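You operate a simulated robot arm through the tools that you are given. There is no shell and no other tool.

You are at the controls of a simulated robot arm. One attempt, no reset.

JOB
Do the air check: drain the bowl into the drip cup, then set 4 bar.
Fine: slide the cup under the spout, don't lift it, and leave it there; shut the drain tap again; spill nothing. Where these are worked on the way, their far stop is far enough and under half their travel is too little: drain tap.

The check looks at the end state, three seconds after you hand in, the way a careful person would. Anything else that was tipped, shoved, dropped, spilled or broken makes it a failure.

ROBOT AND FRAMES
A 7-joint arm with a three-finger gripper, fixed in place. Base frame: the origin is at the foot of the arm, x ahead of it, y to its left, z up; the work surface is at about z = 0.85. Lengths are in m, angles in degrees, forces in N, time in s.
With the tool pointing down near the work surface it reaches from about 0.1 to 0.88 m from the base axis. Its first joint turns from -166.0 to 166.0 degrees. Payload 2.94 kg.
The tool frame sits at the grasp point between the pads (the TCP): z along the fingers, y along the line on which they close. The tips reach 0.03 m beyond it. The gripper opens to 0.132 m. The gripper's body begins 0.107 m behind the TCP.
Orientation is told as [roll, pitch, yaw] about the base's x, y, z axes, in that order, counted from this pose: with the fingers straight down and closing along the base's y, the tool's x points along the base's -x, its y along +y and its z along -z.

CONTROLS
- The arm moves only by the tool move_arm. Its argument "targets" is one flat list of numbers, 7 for each row, row after row: the opening, from 0 (shut) to 1 (fully open), then the shift along the base's x, y, z in cm, then the turn, a rotation vector about the base's x, y, z in rad. In form: [grip, x, y, z, ax, ay, az, grip, x, y, z, ax, ay, az, ...]. A call has 1 to 20 rows; each row shifts and turns the commanded pose from where the row before left it. Rows are played at 5 a second. More than 0.05 m and 8.6 degrees between two rows, or a gripper value outside its range, and nothing of the call is played. Where a pose cannot be reached the arm comes as near as it can. A force on the tool above 40 N (or 10 N above the force at the start of the call, whichever is more), or a blocked arm, ends the call early, and 0.2 s more pass. The fingers move at their own pace and stop on an object; they squeeze with about 31 N. The grip force told is the motor's: it shows also when the fingers shut on nothing. Time passes only in rows, and 0.2 s behind the last, so rows that do not move let the fingers close. The reply holds the time, the measured pose of the TCP, the force on the tool along the base axes, the opening and the grip force, in the units named above and with some noise, with the torque about the TCP (base axes, N m) and any sound that the robot's microphone picked up.
- Cameras (640 x 400 px; columns grow to the right, rows downward): "scene" is fixed at [0.0492, -0.5002, 1.6812]; the picture's right is [0.80, -0.60, 0.00], its down [-0.33, -0.44, -0.83] and it looks along [0.50, 0.67, -0.55] (base axes); focal length 361 px, centre (320, 200). "wrist" rides on the gripper at [0.072, 0.003, -0.144] in the tool frame; the picture's right is [-0.04, 1.00, 0.00], its down [-0.88, -0.04, -0.48] and it looks along [-0.47, -0.02, 0.88] (tool axes); focal length 256 px, centre (320, 200). There is no depth. A picture from a camera that has moved, and an enlarged one, comes with that camera's place and axes in the base frame and with its lens.
- get_image(camera): a new picture of that camera. The clock stands still meanwhile.
- lift_body(by): slides the trunk up (or, below 0, down) by that many m; the arm rides with it, the base frame stays. It gives what a move gives, with no picture.
- enlarge(camera, box): a new picture of the part [left, top, right, bottom] of that camera's present view, enlarged. The clock stands still meanwhile.
- close_job(): hands the job in; it is judged then, once.

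Nothing tells you positions but the pictures and the camera data. Unless the task says otherwise, let go and move clear before handing in.

The tools are called after "Call:" as name(argument=value, ...) on one line, values as JSON. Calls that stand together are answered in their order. move_arm: Moves the arm, as the interface text tells. Its arguments: {"type":"object","properties":{"targets":{"type":"array","items":{"type":"number"}}},"required":["targets"]} The other tools are called the same way: lift_body (by) slides the trunk up or down; get_image (camera) takes a picture; enlarge (camera, box) takes an enlarged picture of a part of a camera's view; close_job () hands the job in.

At the start:

```text
time: 0.0
position: [0.6081, 0.2755, 1.3272]
orientation: [0.0, 0.0, 0.0]
wrist_force: [-0.4, 0.9, 0.0]
ft_torque: [0.0, -0.02, -0.02]
finger_gap: 0.1322
gripper_force: 0.0
trunk travel left (down, up): [-0.325, 0.215]
```

scene: 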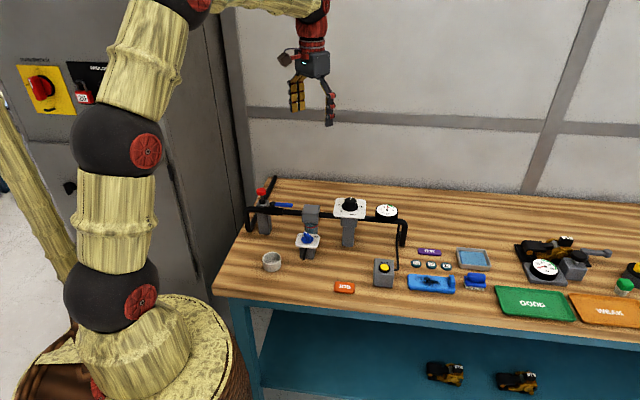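
wrist: 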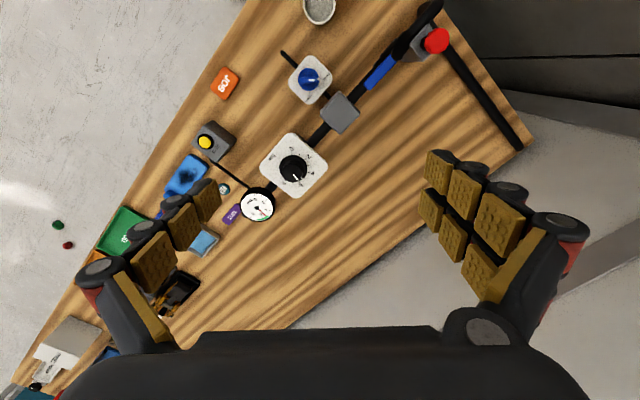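

I see the bench with an air line: red valve, blue-handled valve, filter bowl with a drain tap, regulator knob with dial, gauge, and a small drip cup at the left. I'll look closer before moving.

Call:
enlarge(camera="scene", box=[230, 170, 430, 295])

Call:
enlarge(camera="scene", box=[250, 190, 350, 280])

Call:
enlarge(camera="wrist", box=[200, 0, 460, 230])

Call:
enlarge(camera="scene", box=[320, 185, 420, 285])

```text
3.20 times, centred on (330, 232) of scene
camera zoom: at [0.0492, -0.5002, 1.6812], right [0.8, -0.6, 0.0], down [-0.33, -0.44, -0.83], along [0.5, 0.67, -0.55], focal length 1156 px, centre (288, 96)
```

zoom: 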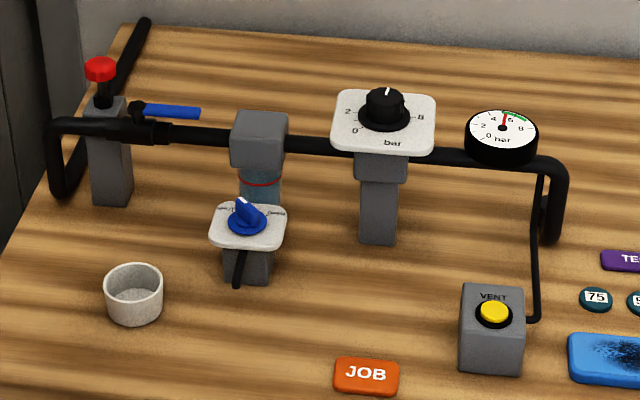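

```text
4.44 times, centred on (300, 235) of scene
camera zoom: at [0.0492, -0.5002, 1.6812], right [0.8, -0.6, 0.0], down [-0.33, -0.44, -0.83], along [0.5, 0.67, -0.55], focal length 1606 px, centre (409, 44)
```

zoom: 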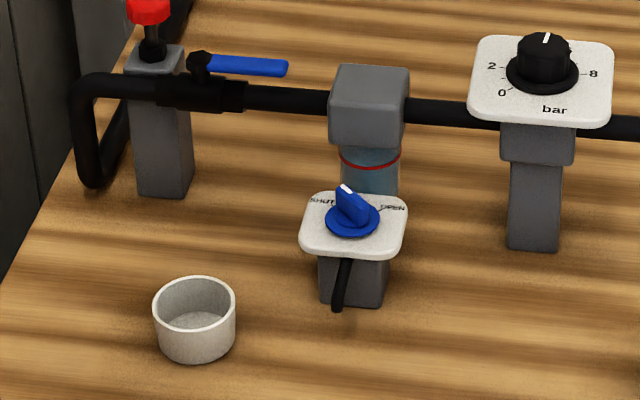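

```text
1.74 times, centred on (330, 115) of wrist
camera zoom: at [0.5361, 0.2776, 1.4705], right [0.04, 1.0, 0.0], down [0.88, -0.04, 0.48], along [0.47, -0.02, -0.88], focal length 445 px, centre (303, 348)
```

zoom: 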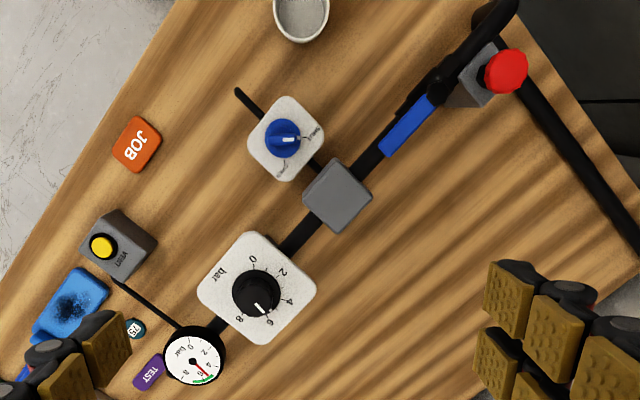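

```text
4.00 times, centred on (370, 235) of scene
camera zoom: at [0.0492, -0.5002, 1.6812], right [0.8, -0.6, 0.0], down [-0.33, -0.44, -0.83], along [0.5, 0.67, -0.55], focal length 1445 px, centre (120, 60)
```

zoom: 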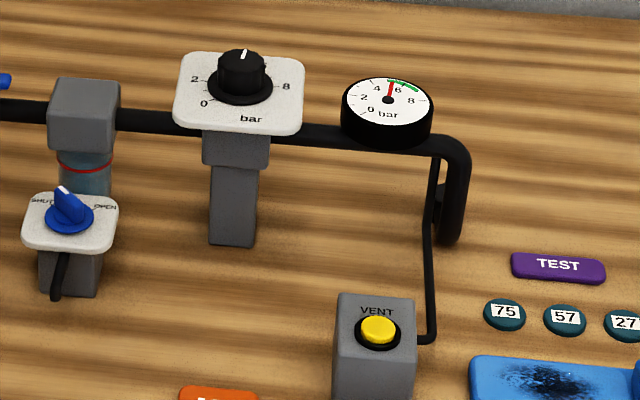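

The cup is at about (0.44, 0.285), the blue drain tap knob at about (0.56, 0.256, 0.95), and the regulator knob sits to its right. I'll move the wrist camera nearer for a better look, staying well above everything.

Call:
move_arm(targets=[1, -2.27, -0.25, -3.45, 0, 0, 0, 1, -2.27, -0.25, -3.45, 0, 0, 0, 1, -2.27, -0.25, -3.45, 0, 0, 0, 1, -2.27, -0.25, -3.45, 0, 0, 0, 1, -2.27, -0.25, -3.45, 0, 0, 0, 1, -2.27, -0.25, -3.45, 0, 0, 0, 1, 0, 0, 0, 0, 0, 0])

Call:
get_image(camera="wrist")

Call:
get_image(camera="scene")

```text
time: 1.6
position: [0.4713, 0.2589, 1.1191]
orientation: [0.0, -0.1, -0.1]
wrist_force: [-0.4, 0.1, -0.3]
ft_torque: [0.01, 0.03, -0.02]
finger_gap: 0.1321
gripper_force: 0.1
trunk travel left (down, up): [-0.325, 0.215]
```

```text
taken
camera wrist: at [0.3994, 0.2624, 1.2632], right [0.04, 1.0, 0.0], down [0.88, -0.04, 0.48], along [0.48, -0.02, -0.88], focal length 256 px, centre (320, 200)
```

wrist: 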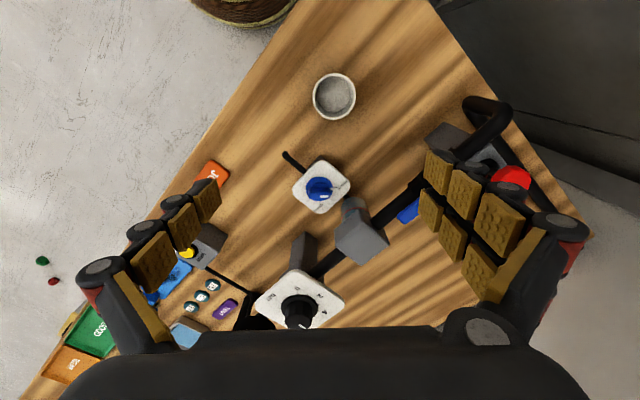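

```text
taken
```

scene: 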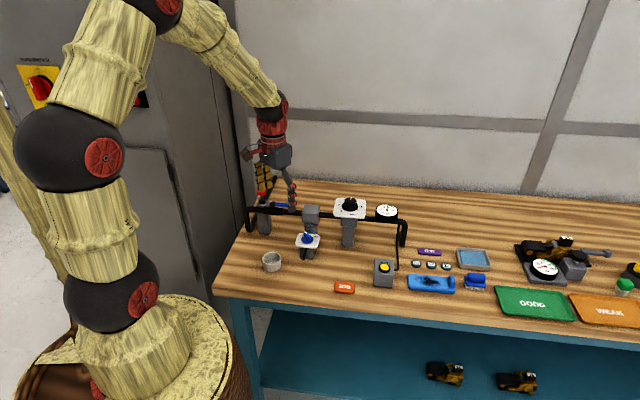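

Call:
enlarge(camera="wrist", box=[270, 60, 400, 220])

Call:
enlarge(camera="wrist", box=[230, 220, 420, 340])

Call:
enlarge(camera="scene", box=[280, 215, 340, 270])

Call:
enlarge(camera="scene", box=[325, 185, 405, 235])

```text
2.50 times, centred on (335, 140) of wrist
camera zoom: at [0.3994, 0.2624, 1.2632], right [0.04, 1.0, 0.0], down [0.88, -0.04, 0.48], along [0.48, -0.02, -0.88], focal length 640 px, centre (282, 350)
```

zoom: 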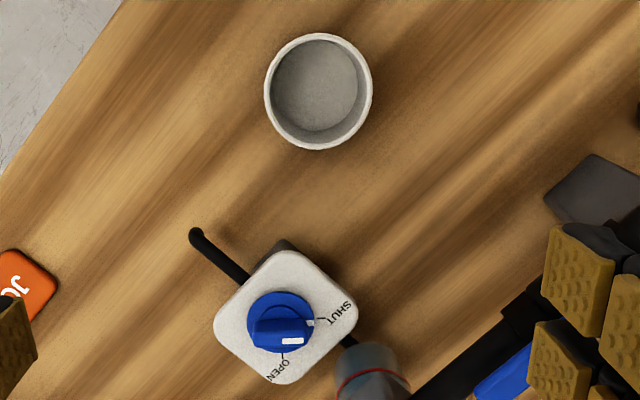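

```text
3.33 times, centred on (325, 280) of wrist
camera zoom: at [0.3994, 0.2624, 1.2632], right [0.04, 1.0, 0.0], down [0.88, -0.04, 0.48], along [0.48, -0.02, -0.88], focal length 853 px, centre (303, -67)
```

zoom: 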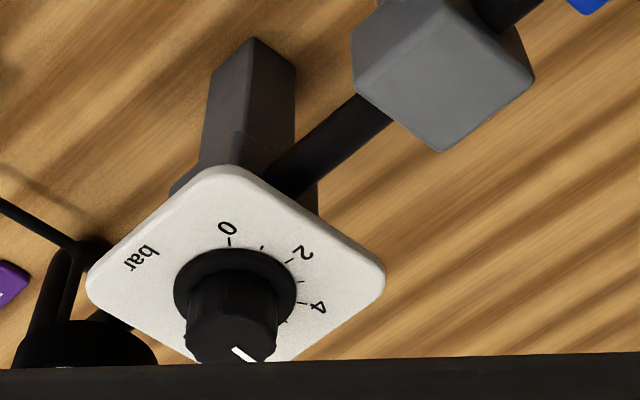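

```text
7.27 times, centred on (310, 242) of scene
camera zoom: at [0.0492, -0.5002, 1.6812], right [0.8, -0.6, 0.0], down [-0.33, -0.44, -0.83], along [0.5, 0.67, -0.55], focal length 2628 px, centre (393, -109)
```

zoom: 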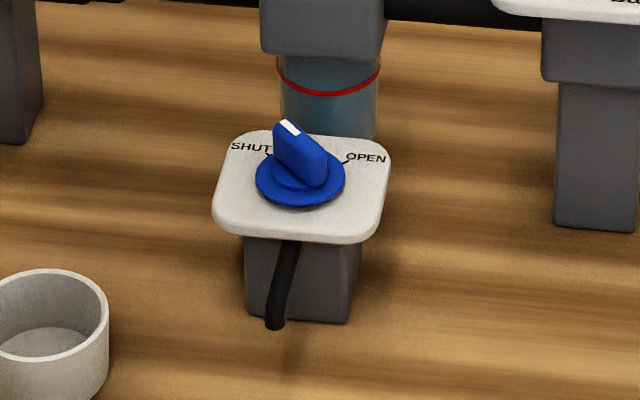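

```text
8.00 times, centred on (365, 210) of scene
camera zoom: at [0.0492, -0.5002, 1.6812], right [0.8, -0.6, 0.0], down [-0.33, -0.44, -0.83], along [0.5, 0.67, -0.55], focal length 2891 px, centre (-40, 120)
```

zoom: 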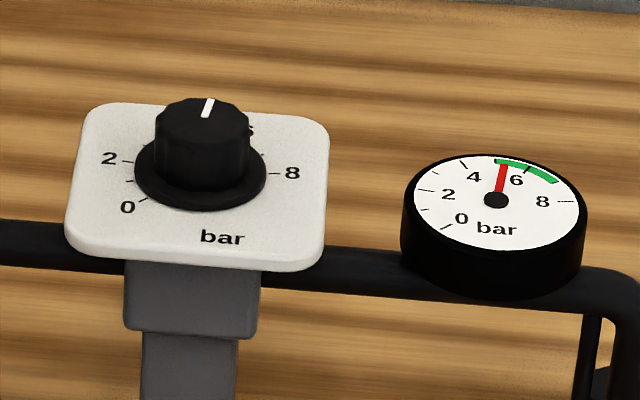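

The tap handle points at SHUT (base +y), with OPEN a quarter turn clockwise at +x. The bench runs at about -45°. The spout tip is near (0.514, 0.209, 0.905) and faces the front. I'll turn the tool 45° so the fingers close along the bench, and centre it over the cup.

Call:
move_arm(targets=[1, -0.47, 0.4, -1.5, 0, 0, 0.131, 1, -0.47, 0.4, -1.5, 0, 0, 0.131, 1, -0.47, 0.4, -1.5, 0, 0, 0.131, 1, -0.47, 0.4, -1.5, 0, 0, 0.131, 1, -0.47, 0.4, -1.5, 0, 0, 0.131, 1, -0.47, 0.4, -1.5, 0, 0, 0.131, 1, 0, 0, 0, 0, 0, 0])

Call:
get_image(camera="wrist")

Call:
enlarge(camera="scene", box=[230, 170, 350, 290])

```text
time: 3.2
position: [0.4432, 0.2841, 1.0289]
orientation: [0.0, 0.0, 45.2]
wrist_force: [0.3, 0.4, 0.0]
ft_torque: [0.03, -0.01, 0.01]
finger_gap: 0.132
gripper_force: 0.0
trunk travel left (down, up): [-0.325, 0.215]
```

```text
taken
camera wrist: at [0.3907, 0.2342, 1.1731], right [-0.68, 0.74, 0.0], down [0.65, 0.6, 0.48], along [0.35, 0.32, -0.88], focal length 256 px, centre (320, 200)
```

wrist: 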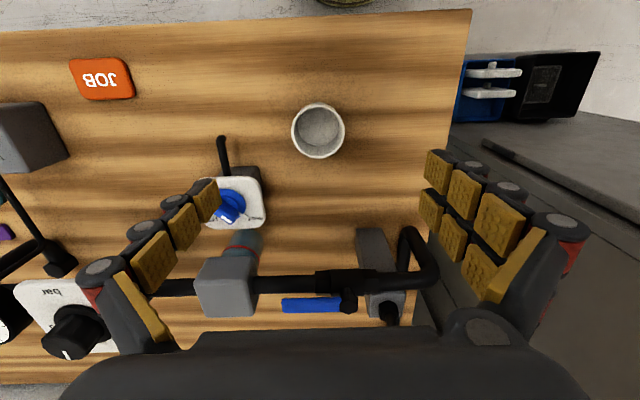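

```text
3.33 times, centred on (290, 230) of scene
camera zoom: at [0.0492, -0.5002, 1.6812], right [0.8, -0.6, 0.0], down [-0.33, -0.44, -0.83], along [0.5, 0.67, -0.55], focal length 1204 px, centre (420, 100)
```

zoom: 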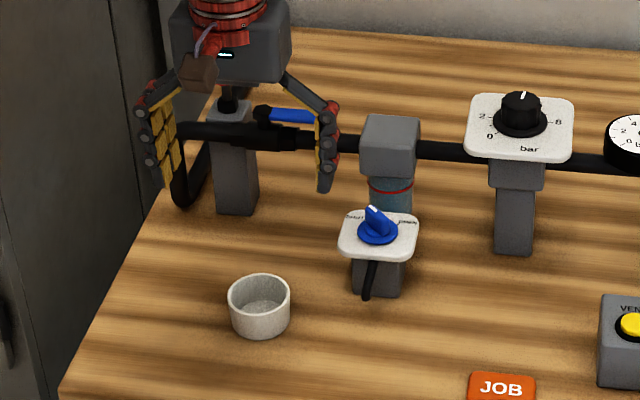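

The cup is centred under the tool at about (0.443, 0.283), with its rim at z≈0.886. I'll narrow the gap a little and go down around it.

Call:
move_arm(targets=[0.75, 0, 0, -3.5, 0, 0, 0, 0.75, 0, 0, -3.5, 0, 0, 0, 0.75, 0, 0, -3.3, 0, 0, 0, 0.75, 0, 0, -2.5, 0, 0, 0, 0.75, 0, 0, -1.3, 0, 0, 0, 0.75, 0, 0, 0, 0, 0, 0])

Call:
get_image(camera="wrist")

Call:
enlarge(camera="scene", box=[230, 190, 350, 290])

```text
time: 4.6
position: [0.4425, 0.2838, 0.8882]
orientation: [-0.1, 0.1, 45.0]
wrist_force: [0.2, 0.0, 0.8]
ft_torque: [0.0, -0.02, -0.02]
finger_gap: 0.0991
gripper_force: 0.1
trunk travel left (down, up): [-0.325, 0.215]
```

```text
taken
camera wrist: at [0.3906, 0.2343, 1.0327], right [-0.68, 0.74, 0.0], down [0.65, 0.6, 0.48], along [0.35, 0.32, -0.88], focal length 256 px, centre (320, 200)
```

wrist: 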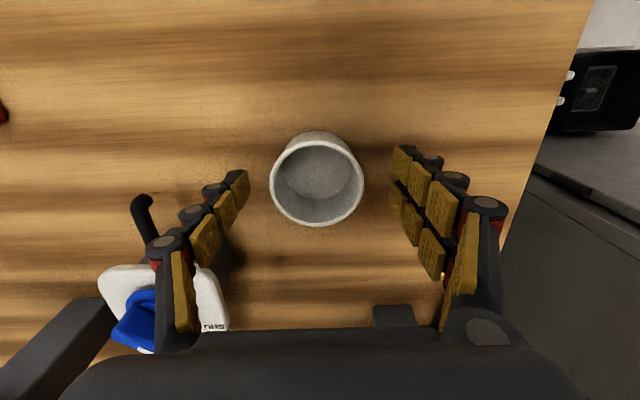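

```text
4.00 times, centred on (290, 240) of scene
camera zoom: at [0.0492, -0.5002, 1.6812], right [0.8, -0.6, 0.0], down [-0.33, -0.44, -0.83], along [0.5, 0.67, -0.55], focal length 1445 px, centre (440, 40)
```

zoom: 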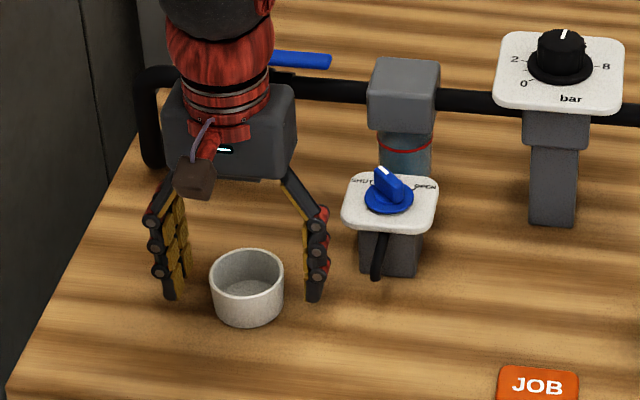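

The cup is about 6 mm nearer the front than my finger line. I'll correct that, then close gently on it without any vertical motion.

Call:
move_arm(targets=[0.75, -0.2, -0.63, -0.2, 0, 0, 0, 0.75, 0, 0, 0, 0, 0, 0, 0.5, 0, 0, 0, 0, 0, 0, 0.5, 0, 0, 0, 0, 0, 0, 0.38, 0, 0, 0, 0, 0, 0, 0.38, 0, 0, 0, 0, 0, 0, 0.38, 0, 0, 0, 0, 0, 0])

Call:
get_image(camera="wrist")

Call:
enlarge(camera="scene", box=[230, 190, 350, 290])

```text
time: 6.2
position: [0.4405, 0.2773, 0.8867]
orientation: [0.0, 0.0, 45.1]
wrist_force: [1.0, -0.1, 2.1]
ft_torque: [0.0, 0.0, -0.01]
finger_gap: 0.0565
gripper_force: 30.7
trunk travel left (down, up): [-0.325, 0.215]
```

```text
taken
camera wrist: at [0.3885, 0.2279, 1.0309], right [-0.68, 0.74, 0.0], down [0.65, 0.6, 0.48], along [0.35, 0.32, -0.88], focal length 256 px, centre (320, 200)
```

wrist: 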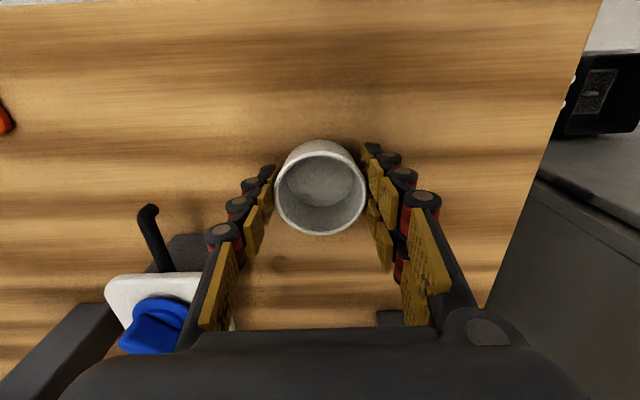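

```text
4.00 times, centred on (290, 240) of scene
camera zoom: at [0.0492, -0.5002, 1.6812], right [0.8, -0.6, 0.0], down [-0.33, -0.44, -0.83], along [0.5, 0.67, -0.55], focal length 1445 px, centre (440, 40)
```

zoom: 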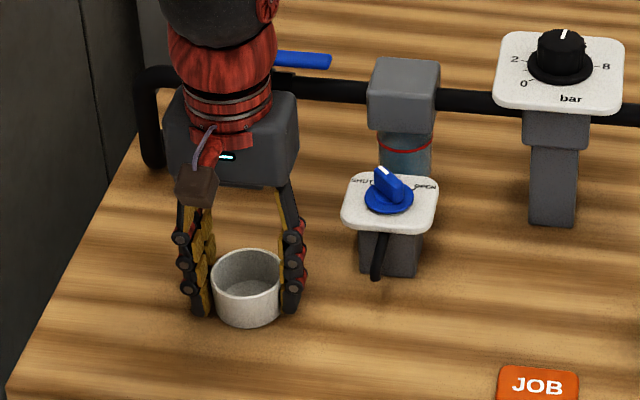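

The cup is held (gap 0.0565) and still on the bench. Before moving, I'll look closely at the shape and tip of the spout.

Call:
enlarge(camera="scene", box=[298, 240, 326, 266])

Call:
enlarge(camera="wrist", box=[80, 180, 250, 300])

```text
15.38 times, centred on (312, 253) of scene
camera zoom: at [0.0492, -0.5002, 1.6812], right [0.8, -0.6, 0.0], down [-0.33, -0.44, -0.83], along [0.5, 0.67, -0.55], focal length 5559 px, centre (443, -615)
```

zoom: 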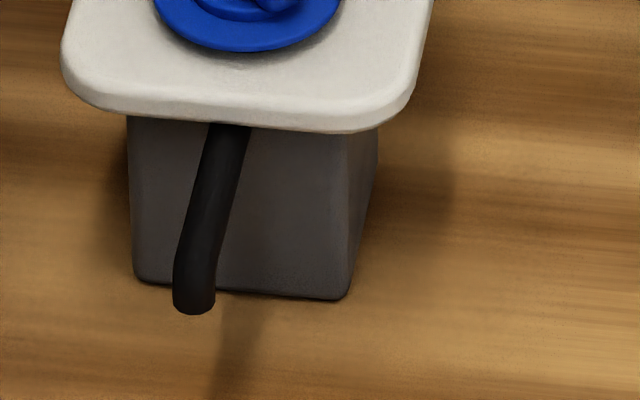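

```text
3.33 times, centred on (165, 240) of wrist
camera zoom: at [0.3885, 0.2279, 1.0309], right [-0.68, 0.74, 0.0], down [0.65, 0.6, 0.48], along [0.35, 0.32, -0.88], focal length 853 px, centre (837, 67)
```

zoom: 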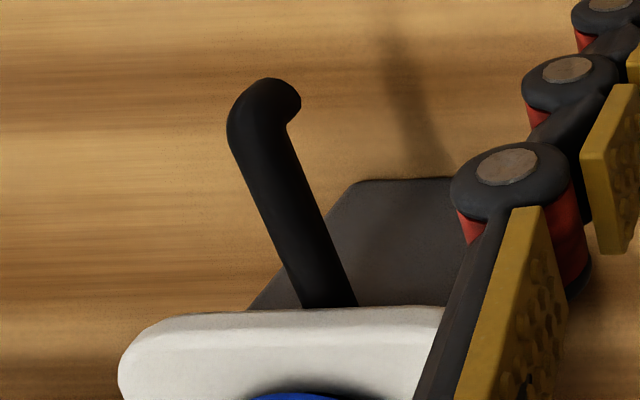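

The spout tip triangulates to about (0.516, 0.2075, 0.8975), pointing down, with roughly 1 cm clearance over the cup rim. I'll slide the cup 4.5 cm toward the front edge, then along the bench, so the leading finger passes in front of the spout.

Call:
move_arm(targets=[0.38, -0.8, -0.8, 0, 0, 0, 0, 0.38, -1.2, -1.2, 0, 0, 0, 0, 0.38, -1.2, -1.2, 0, 0, 0, 0, 0.38, 0, 0, 0, 0, 0, 0, 0.38, 0.8, -0.8, 0, 0, 0, 0, 0.38, 1.2, -1.2, 0, 0, 0, 0, 0.38, 1.2, -1.2, 0, 0, 0, 0, 0.38, 1.2, -1.2, 0, 0, 0, 0, 0.38, 1.2, -1.2, 0, 0, 0, 0, 0.38, 1.2, -1.2, 0, 0, 0, 0, 0.38, 0.46, -0.46, 0, 0, 0, 0, 0.38, 0, 0, 0, 0, 0, 0])

Call:
get_image(camera="wrist")

Call:
enlarge(camera="scene", box=[260, 200, 360, 290])

```text
time: 8.8
position: [0.4827, 0.1731, 0.8872]
orientation: [0.0, 0.0, 45.1]
wrist_force: [-1.3, 0.8, 3.9]
ft_torque: [0.06, 0.06, -0.01]
finger_gap: 0.0559
gripper_force: 31.4
trunk travel left (down, up): [-0.325, 0.215]
```

```text
taken
camera wrist: at [0.4288, 0.1233, 1.0307], right [-0.68, 0.74, 0.0], down [0.65, 0.6, 0.48], along [0.35, 0.32, -0.88], focal length 256 px, centre (320, 200)
```

wrist: 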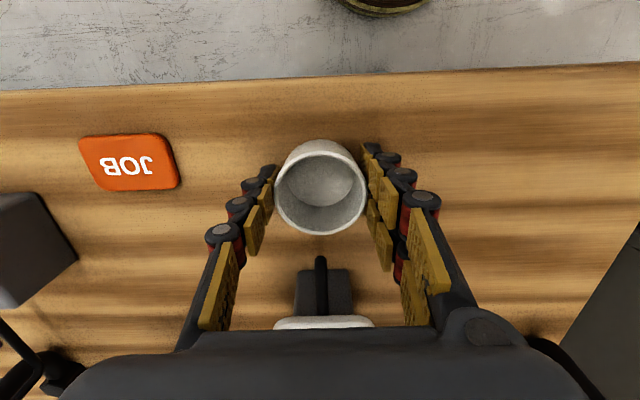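

```text
4.44 times, centred on (310, 245) of scene
camera zoom: at [0.0492, -0.5002, 1.6812], right [0.8, -0.6, 0.0], down [-0.33, -0.44, -0.83], along [0.5, 0.67, -0.55], focal length 1606 px, centre (364, 0)
```

zoom: 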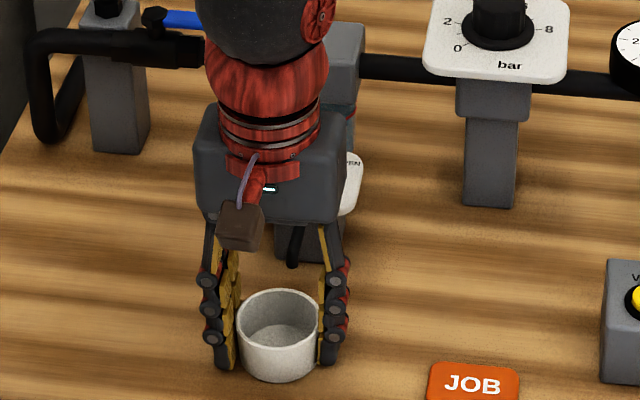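

The cup is lined up in front of the spout. I'll slide it straight back (+x, +y) under the spout tip.

Call:
move_arm(targets=[0.38, 0.6, 0.62, 0, 0, 0, 0, 0.38, 0.9, 0.92, 0, 0, 0, 0, 0.38, 0.9, 0.92, 0, 0, 0, 0, 0.38, 0.7, 0.74, 0, 0, 0, 0, 0.38, 0.3, 0.3, 0, 0, 0, 0, 0.38, 0, 0, 0, 0, 0, 0])

Call:
get_image(camera="wrist")

Call:
enlarge(camera="scene", box=[270, 210, 350, 280])

```text
time: 10.2
position: [0.5169, 0.2076, 0.8864]
orientation: [0.0, 0.0, 45.1]
wrist_force: [-0.6, -1.8, 6.0]
ft_torque: [-0.05, 0.0, 0.0]
finger_gap: 0.0564
gripper_force: 31.2
trunk travel left (down, up): [-0.325, 0.215]
```

```text
taken
camera wrist: at [0.4631, 0.1585, 1.0305], right [-0.68, 0.74, 0.0], down [0.65, 0.59, 0.48], along [0.35, 0.32, -0.88], focal length 256 px, centre (320, 200)
```

wrist: 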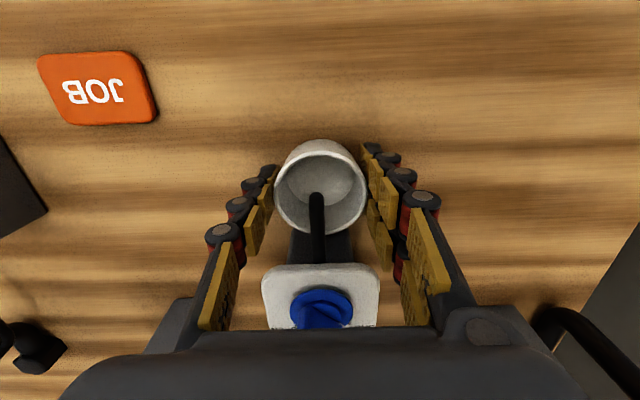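

```text
5.71 times, centred on (310, 245) of scene
camera zoom: at [0.0492, -0.5002, 1.6812], right [0.8, -0.6, 0.0], down [-0.33, -0.44, -0.83], along [0.5, 0.67, -0.55], focal length 2065 px, centre (377, -57)
```

zoom: 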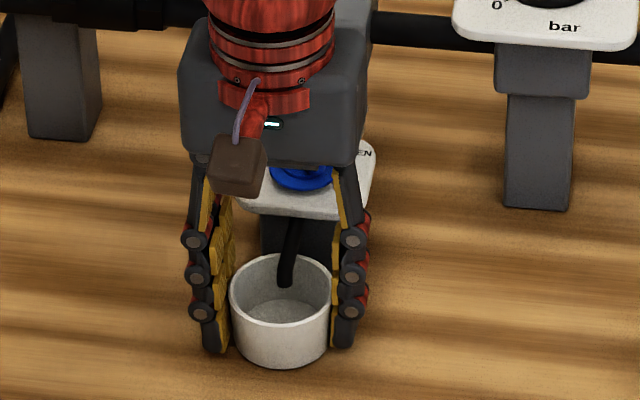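

The cup appears under the spout; I'll zoom in to check how well the tip is centred over the cup.

Call:
enlarge(camera="scene", box=[295, 245, 331, 275])

Call:
enlarge(camera="wrist", box=[250, 120, 390, 270])

```text
13.33 times, centred on (313, 260) of scene
camera zoom: at [0.0492, -0.5002, 1.6812], right [0.8, -0.6, 0.0], down [-0.33, -0.44, -0.83], along [0.5, 0.67, -0.55], focal length 4818 px, centre (413, -600)
```

zoom: 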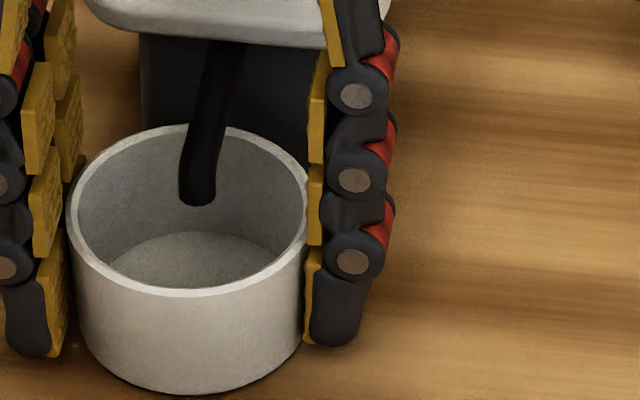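

```text
2.67 times, centred on (320, 195) of wrist
camera zoom: at [0.4631, 0.1585, 1.0305], right [-0.68, 0.74, 0.0], down [0.65, 0.59, 0.48], along [0.35, 0.32, -0.88], focal length 683 px, centre (320, 213)
```

zoom: 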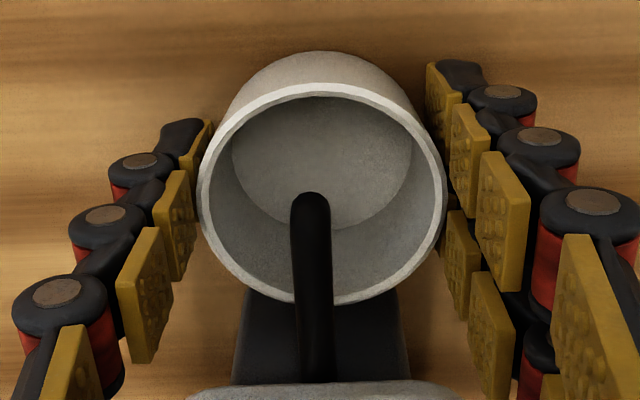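

The tip is over the cup but about 1 cm nearer the front rim than the centre, and 3 mm to the right. I'll slide the cup slightly to centre it.

Call:
move_arm(targets=[0.38, -0.28, -0.5, 0, 0, 0, 0, 0.38, -0.29, -0.49, 0, 0, 0, 0, 0.38, 0, 0, 0, 0, 0, 0])

Call:
enlarge(camera="scene", box=[295, 245, 331, 275])

Call:
enlarge(camera="wrist", box=[250, 120, 390, 270])

```text
time: 11.0
position: [0.5102, 0.1987, 0.8851]
orientation: [0.1, -0.1, 45.0]
wrist_force: [0.1, 0.8, 2.3]
ft_torque: [0.06, 0.04, -0.02]
finger_gap: 0.0561
gripper_force: 31.4
trunk travel left (down, up): [-0.325, 0.215]
```

```text
13.33 times, centred on (313, 260) of scene
camera zoom: at [0.0492, -0.5002, 1.6812], right [0.8, -0.6, 0.0], down [-0.33, -0.44, -0.83], along [0.5, 0.67, -0.55], focal length 4818 px, centre (413, -600)
```

zoom: 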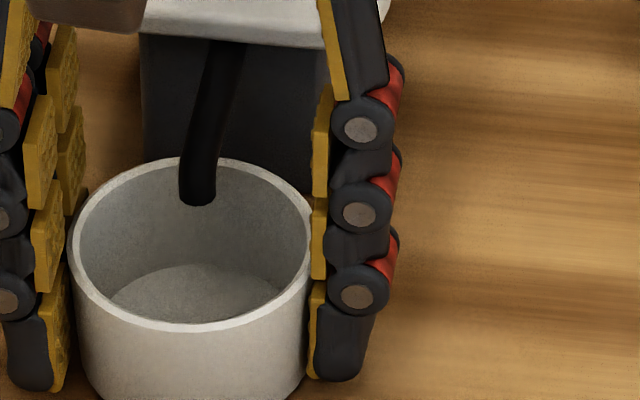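

```text
2.67 times, centred on (320, 195) of wrist
camera zoom: at [0.4572, 0.1487, 1.0306], right [-0.68, 0.74, 0.0], down [0.65, 0.6, 0.48], along [0.35, 0.32, -0.88], focal length 683 px, centre (320, 213)
```

zoom: 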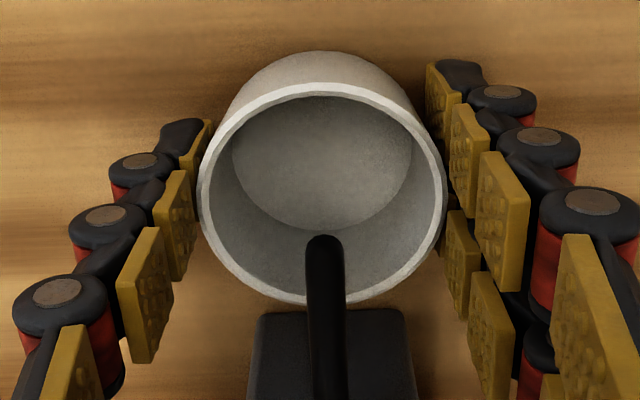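

The cup is now well centred under the spout. I'll open the fingers and rise straight up.

Call:
move_arm(targets=[0.5, 0, 0, 0, 0, 0, 0, 0.65, 0, 0, 0, 0, 0, 0, 0.7, 0, 0, 0, 0, 0, 0, 0.7, 0, 0, 1, 0, 0, 0, 0.7, 0, 0, 3, 0, 0, 0, 0.7, 0, 0, 4, 0, 0, 0, 0.7, 0, 0, 4, 0, 0, 0, 0.7, 0, 0, 4, 0, 0, 0, 0.7, 0, 0, 0, 0, 0, 0])

Call:
get_image(camera="wrist")

Call:
enlarge(camera="scene", box=[270, 190, 370, 280])

```text
time: 13.0
position: [0.5118, 0.1988, 1.0458]
orientation: [0.1, 0.0, 45.1]
wrist_force: [0.3, -0.4, 0.8]
ft_torque: [0.02, 0.03, -0.02]
finger_gap: 0.0925
gripper_force: 0.0
trunk travel left (down, up): [-0.325, 0.215]
```

```text
taken
camera wrist: at [0.4586, 0.1493, 1.1906], right [-0.68, 0.74, 0.0], down [0.65, 0.6, 0.48], along [0.35, 0.32, -0.88], focal length 256 px, centre (320, 200)
```

wrist: 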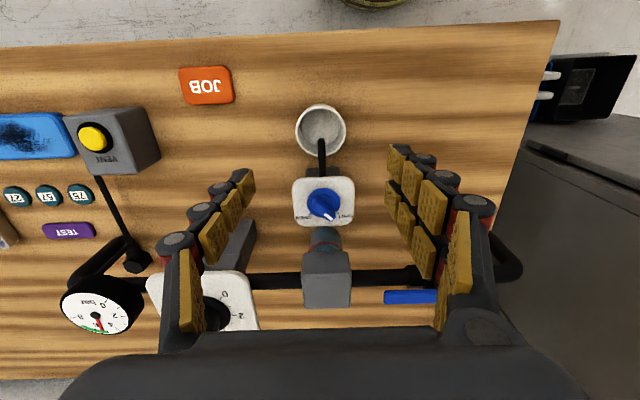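

```text
4.44 times, centred on (320, 235) of scene
camera zoom: at [0.0492, -0.5002, 1.6812], right [0.8, -0.6, 0.0], down [-0.33, -0.44, -0.83], along [0.5, 0.67, -0.55], focal length 1606 px, centre (320, 44)
```

zoom: 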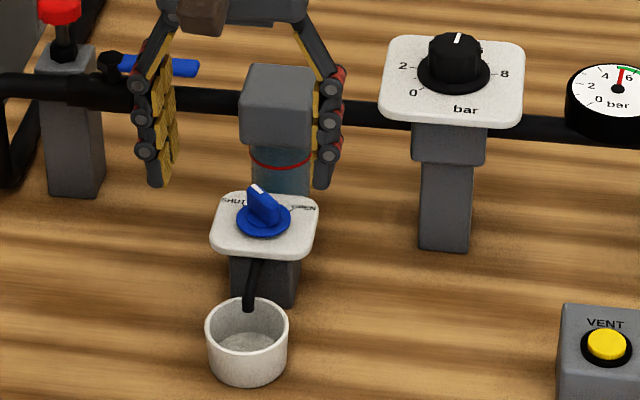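

The cup is upright under the spout. Now I'll zoom in on the tap to find its knob's position and handle direction.

Call:
enlarge(camera="wrist", box=[280, 165, 370, 245])

Call:
enlarge(camera="scene", box=[312, 225, 348, 255])

Call:
enlarge(camera="scene", box=[290, 200, 350, 250])

```text
5.00 times, centred on (325, 205) of wrist
camera zoom: at [0.4586, 0.1493, 1.1906], right [-0.68, 0.74, 0.0], down [0.65, 0.6, 0.48], along [0.35, 0.32, -0.88], focal length 1280 px, centre (295, 175)
```

zoom: 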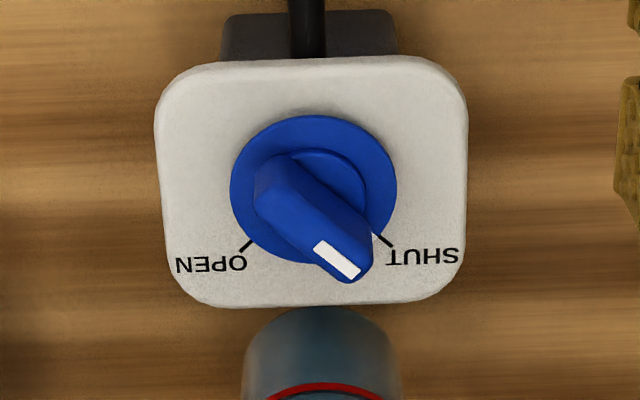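

```text
13.33 times, centred on (330, 240) of scene
camera zoom: at [0.0492, -0.5002, 1.6812], right [0.8, -0.6, 0.0], down [-0.33, -0.44, -0.83], along [0.5, 0.67, -0.55], focal length 4818 px, centre (187, -333)
```

zoom: 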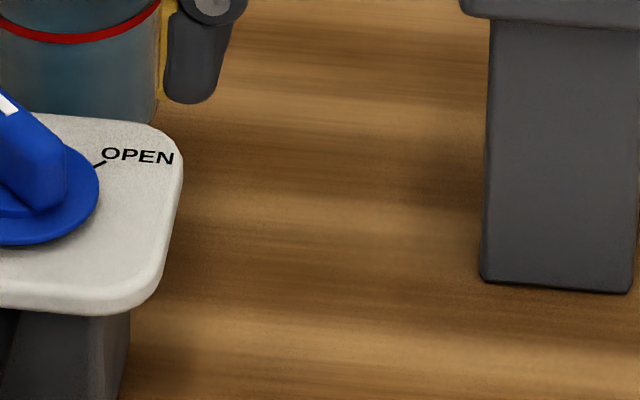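

```text
8.00 times, centred on (320, 225) of scene
camera zoom: at [0.0492, -0.5002, 1.6812], right [0.8, -0.6, 0.0], down [-0.33, -0.44, -0.83], along [0.5, 0.67, -0.55], focal length 2891 px, centre (320, 0)
```

zoom: 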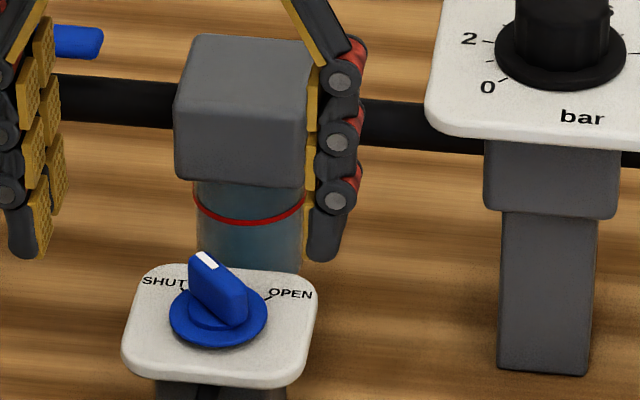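

The knob's axis is near (0.562, 0.251), disc at z≈0.929, handle top about 0.942, handle along +y. I need to know how close the bowl's block is to the fingers, so I'll zoom in on that.

Call:
enlarge(camera="wrist", box=[240, 170, 420, 320])

Call:
enlarge(camera="scene", box=[295, 198, 335, 232])

```text
2.67 times, centred on (330, 245) of wrist
camera zoom: at [0.4586, 0.1493, 1.1906], right [-0.68, 0.74, 0.0], down [0.65, 0.6, 0.48], along [0.35, 0.32, -0.88], focal length 683 px, centre (293, 80)
```

zoom: 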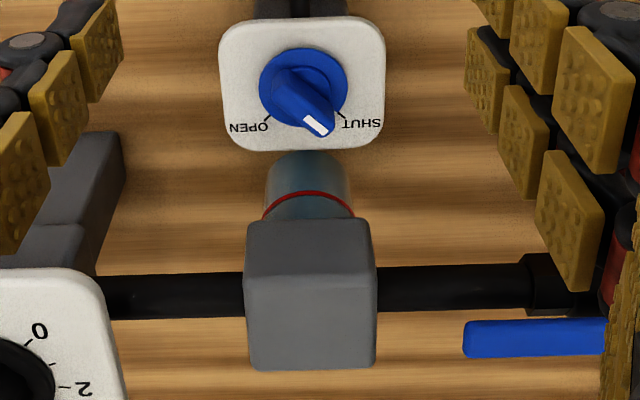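

```text
11.76 times, centred on (315, 215) of scene
camera zoom: at [0.0492, -0.5002, 1.6812], right [0.8, -0.6, 0.0], down [-0.33, -0.44, -0.83], along [0.5, 0.67, -0.55], focal length 4251 px, centre (379, 24)
```

zoom: 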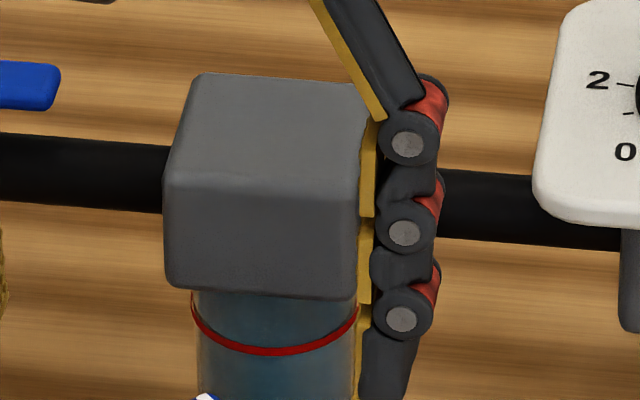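

The block's front face stands about 4.7 cm behind the knob axis and its top is at z≈1.0, so there is room for the fingers. I'll move over the knob, turn the tool to yaw 90° so the pads flank the handle, and check before going down.

Call:
move_arm(targets=[0.35, 0.84, 0.87, 0, 0, 0, 0.131, 0.3, 0.84, 0.87, 0, 0, 0, 0.131, 0.3, 0.84, 0.87, 0, 0, 0, 0.131, 0.3, 0.84, 0.87, 0, 0, 0, 0.131, 0.3, 0.83, 0.87, 0, 0, 0, 0.131, 0.3, 0.83, 0.87, 0, 0, 0, 0.131, 0.3, 0, 0, 0, 0, 0, 0])

Call:
get_image(camera="wrist")

Call:
enlarge(camera="scene", box=[270, 190, 350, 260])

```text
time: 14.6
position: [0.5598, 0.2512, 1.0456]
orientation: [-0.1, 0.0, 90.3]
wrist_force: [-0.6, 0.4, -0.3]
ft_torque: [0.03, 0.0, 0.0]
finger_gap: 0.0396
gripper_force: 0.0
trunk travel left (down, up): [-0.325, 0.215]
```

```text
taken
camera wrist: at [0.5581, 0.1778, 1.1905], right [-1.0, 0.04, 0.0], down [0.04, 0.88, 0.48], along [0.02, 0.48, -0.88], focal length 256 px, centre (320, 200)
```

wrist: 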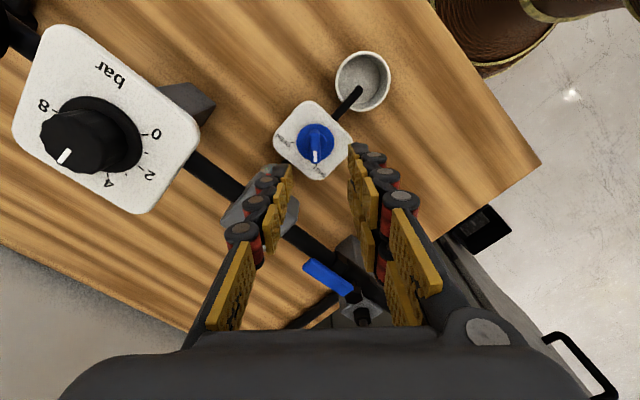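

```text
5.71 times, centred on (310, 225) of scene
camera zoom: at [0.0492, -0.5002, 1.6812], right [0.8, -0.6, 0.0], down [-0.33, -0.44, -0.83], along [0.5, 0.67, -0.55], focal length 2065 px, centre (377, 57)
```

zoom: 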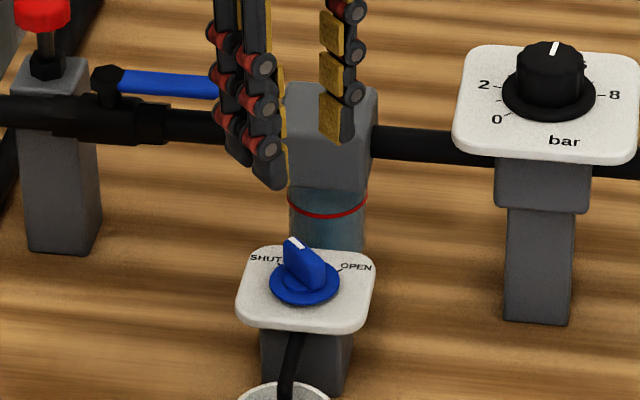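

Now I'll refine the knob position from this new viewpoint.

Call:
enlarge(camera="wrist", box=[270, 95, 360, 185])

```text
4.44 times, centred on (315, 140) of wrist
camera zoom: at [0.5581, 0.1778, 1.1905], right [-1.0, 0.04, 0.0], down [0.04, 0.88, 0.48], along [0.02, 0.48, -0.88], focal length 1138 px, centre (342, 467)
```

zoom: 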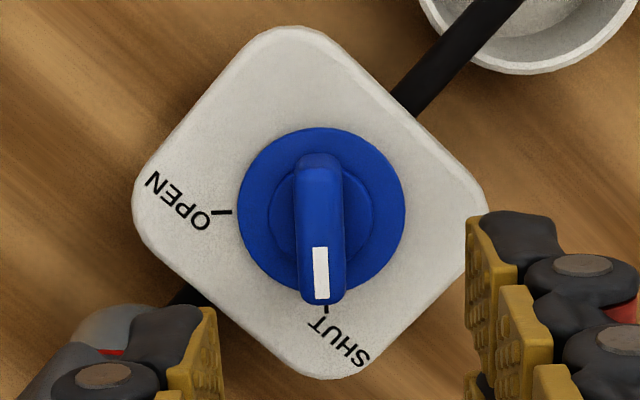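

The knob axis is about 5 mm further in +x than the tool axis, at roughly (0.5655, 0.2515). I'll correct this and go down to just above the handle's top.

Call:
move_arm(targets=[0.3, 0.48, 0.06, -2, 0, 0, 0, 0.3, 0, 0, -2.5, 0, 0, 0, 0.3, 0, 0, -1.6, 0, 0, 0, 0.3, 0, 0, -0.6, 0, 0, 0, 0.3, 0, 0, 0, 0, 0, 0])

Call:
enlarge(camera="wrist", box=[220, 80, 420, 260])

Call:
enlarge(camera="scene", box=[280, 210, 340, 260])

```text
time: 15.8
position: [0.5651, 0.2511, 0.9791]
orientation: [0.0, 0.0, 90.2]
wrist_force: [-1.2, -0.3, 0.1]
ft_torque: [0.04, -0.01, -0.03]
finger_gap: 0.0393
gripper_force: 0.1
trunk travel left (down, up): [-0.325, 0.215]
```

```text
2.22 times, centred on (320, 170) of wrist
camera zoom: at [0.5627, 0.1784, 1.1239], right [-1.0, 0.04, 0.0], down [0.04, 0.88, 0.48], along [0.02, 0.48, -0.88], focal length 569 px, centre (320, 267)
```

zoom: 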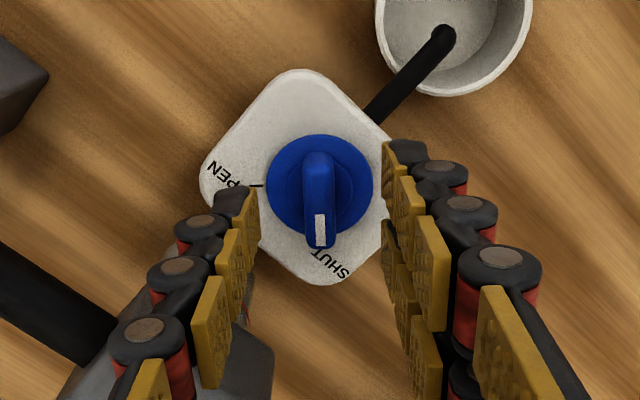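

```text
8.00 times, centred on (310, 235) of scene
camera zoom: at [0.0492, -0.5002, 1.6812], right [0.8, -0.6, 0.0], down [-0.33, -0.44, -0.83], along [0.5, 0.67, -0.55], focal length 2891 px, centre (400, -80)
```

zoom: 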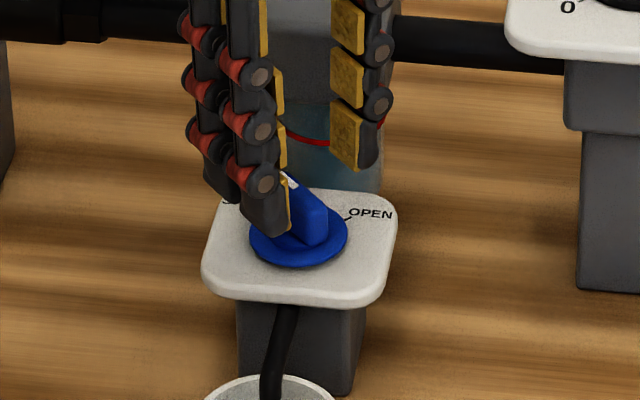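

The tool is well centred on the knob. I'll go down 1.5 cm so the tips flank the handle, watching the force.

Call:
move_arm(targets=[0.3, 0, 0, -0.8, 0, 0, 0, 0.3, 0, 0, -0.7, 0, 0, 0, 0.3, 0, 0, 0, 0, 0, 0])

Call:
enlarge(camera="wrist", box=[220, 80, 420, 260])

Call:
enlarge(camera="scene", box=[280, 210, 340, 260])

```text
time: 16.6
position: [0.564, 0.2522, 0.9638]
orientation: [0.1, 0.1, 90.1]
wrist_force: [0.5, 0.2, -0.8]
ft_torque: [0.02, -0.01, -0.02]
finger_gap: 0.0397
gripper_force: 0.0
trunk travel left (down, up): [-0.325, 0.215]
```

```text
2.22 times, centred on (320, 170) of wrist
camera zoom: at [0.5627, 0.1783, 1.1084], right [-1.0, 0.04, 0.0], down [0.04, 0.88, 0.48], along [0.02, 0.48, -0.88], focal length 569 px, centre (320, 267)
```

zoom: 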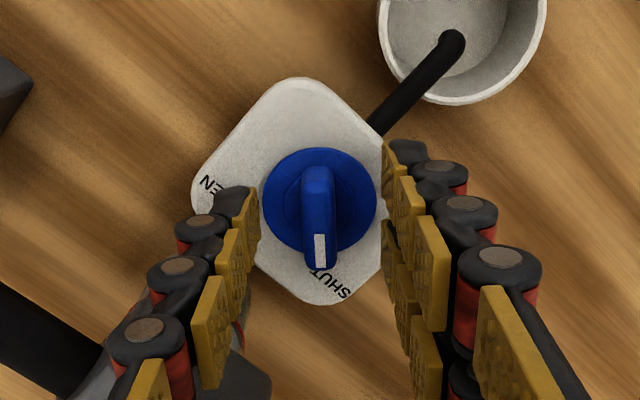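

```text
8.00 times, centred on (310, 235) of scene
camera zoom: at [0.0492, -0.5002, 1.6812], right [0.8, -0.6, 0.0], down [-0.33, -0.44, -0.83], along [0.5, 0.67, -0.55], focal length 2891 px, centre (400, -80)
```

zoom: 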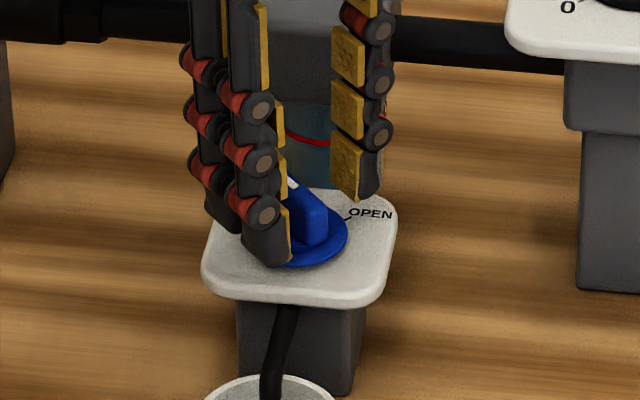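

The tips flank the handle without contact. I'll close on the handle.

Call:
move_arm(targets=[0.15, 0, 0, 0, 0, 0, 0, 0.0, 0, 0, 0, 0, 0, 0, 0.0, 0, 0, 0, 0, 0, 0, 0.0, 0, 0, 0, 0, 0, 0])

Call:
enlarge(camera="wrist", box=[220, 80, 420, 260])

Call:
enlarge(camera="scene", box=[280, 210, 340, 260])

```text
time: 17.6
position: [0.5656, 0.2517, 0.9639]
orientation: [-0.1, 0.0, 90.1]
wrist_force: [1.9, 0.3, -1.0]
ft_torque: [0.08, -0.09, -0.07]
finger_gap: 0.011
gripper_force: 32.1
trunk travel left (down, up): [-0.325, 0.215]
```

```text
2.22 times, centred on (320, 170) of wrist
camera zoom: at [0.563, 0.1783, 1.1084], right [-1.0, 0.04, 0.0], down [0.04, 0.88, 0.48], along [0.02, 0.48, -0.88], focal length 569 px, centre (320, 267)
```

zoom: 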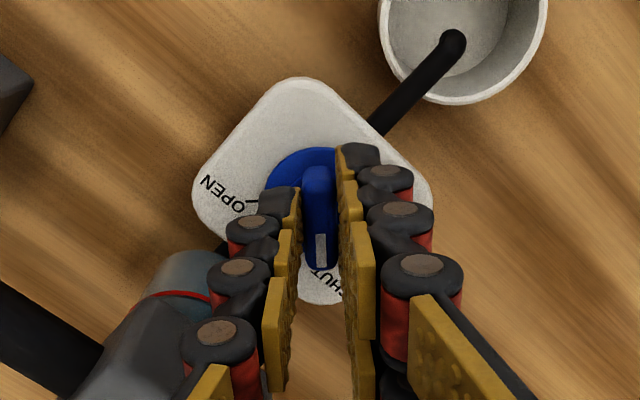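

```text
8.00 times, centred on (310, 235) of scene
camera zoom: at [0.0492, -0.5002, 1.6812], right [0.8, -0.6, 0.0], down [-0.33, -0.44, -0.83], along [0.5, 0.67, -0.55], focal length 2891 px, centre (400, -80)
```

zoom: 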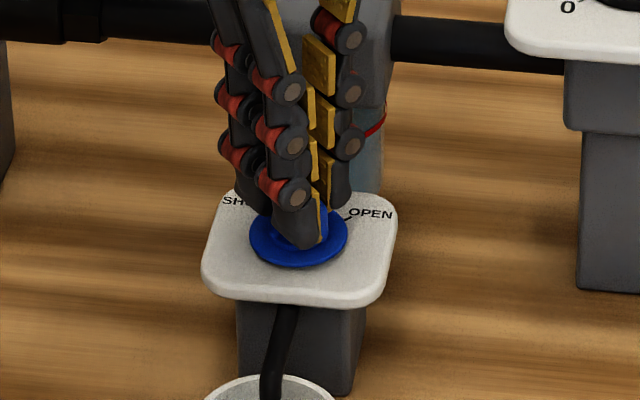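

I hold the handle (gap 0.011). I'll turn clockwise toward OPEN by 45° first and check torque.

Call:
move_arm(targets=[0.0, 0, 0, 0, 0, 0, -0.08, 0.0, 0, 0, 0, 0, 0, -0.12, 0.0, 0, 0, 0, 0, 0, -0.12, 0.0, 0, 0, 0, 0, 0, -0.12, 0.0, 0, 0, 0, 0, 0, -0.12, 0.0, 0, 0, 0, 0, 0, -0.12, 0.0, 0, 0, 0, 0, 0, -0.12, 0.0, 0, 0, 0, 0, 0, 0])

Call:
enlarge(camera="wrist", box=[220, 80, 420, 260])

Call:
enlarge(camera="scene", box=[280, 210, 340, 260])

```text
time: 19.4
position: [0.5631, 0.2512, 0.9636]
orientation: [0.1, 0.1, 44.3]
wrist_force: [-15.7, 11.9, -0.6]
ft_torque: [0.52, 0.27, 0.05]
finger_gap: 0.0109
gripper_force: 38.0
trunk travel left (down, up): [-0.325, 0.215]
```

```text
2.22 times, centred on (320, 170) of wrist
camera zoom: at [0.5098, 0.2037, 1.1086], right [-0.67, 0.75, 0.0], down [0.66, 0.59, 0.47], along [0.35, 0.32, -0.88], focal length 569 px, centre (320, 267)
```

zoom: 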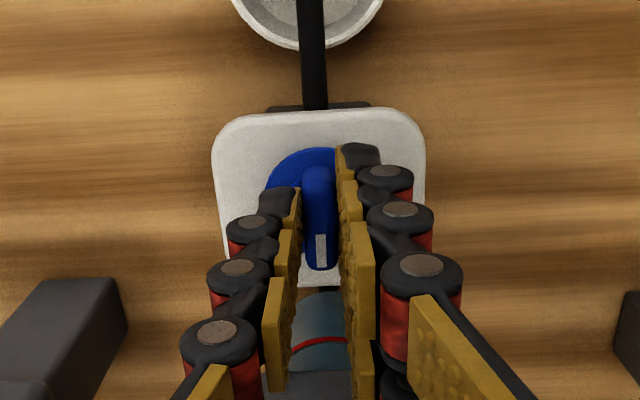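

```text
8.00 times, centred on (310, 235) of scene
camera zoom: at [0.0492, -0.5002, 1.6812], right [0.8, -0.6, 0.0], down [-0.33, -0.44, -0.83], along [0.5, 0.67, -0.55], focal length 2891 px, centre (400, -80)
```

zoom: 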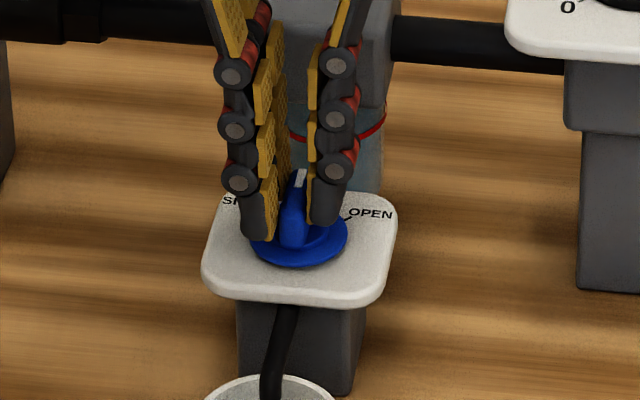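

It turns, but there's about 20 N side force pointing left along the bench, so my axis is ~2–3 mm off. I'll shift with the force to relieve it, then continue.

Call:
move_arm(targets=[0.0, -0.15, 0.15, 0, 0, 0, 0, 0.0, 0, 0, 0, 0, 0, 0])

```text
time: 20.0
position: [0.5632, 0.2526, 0.964]
orientation: [0.1, 0.1, 44.2]
wrist_force: [-11.1, 3.7, -1.8]
ft_torque: [-0.69, 1.08, 0.02]
finger_gap: 0.0109
gripper_force: 38.0
trunk travel left (down, up): [-0.325, 0.215]
```

Call:
move_arm(targets=[0.0, -0.12, 0.05, 0, 0, 0, 0, 0.0, 0, 0, 0, 0, 0, 0])

```text
time: 20.6
position: [0.5634, 0.2523, 0.9638]
orientation: [0.0, 0.0, 44.3]
wrist_force: [-5.0, -5.0, -4.0]
ft_torque: [-0.63, 0.61, 0.02]
finger_gap: 0.0107
gripper_force: 37.8
trunk travel left (down, up): [-0.325, 0.215]
```

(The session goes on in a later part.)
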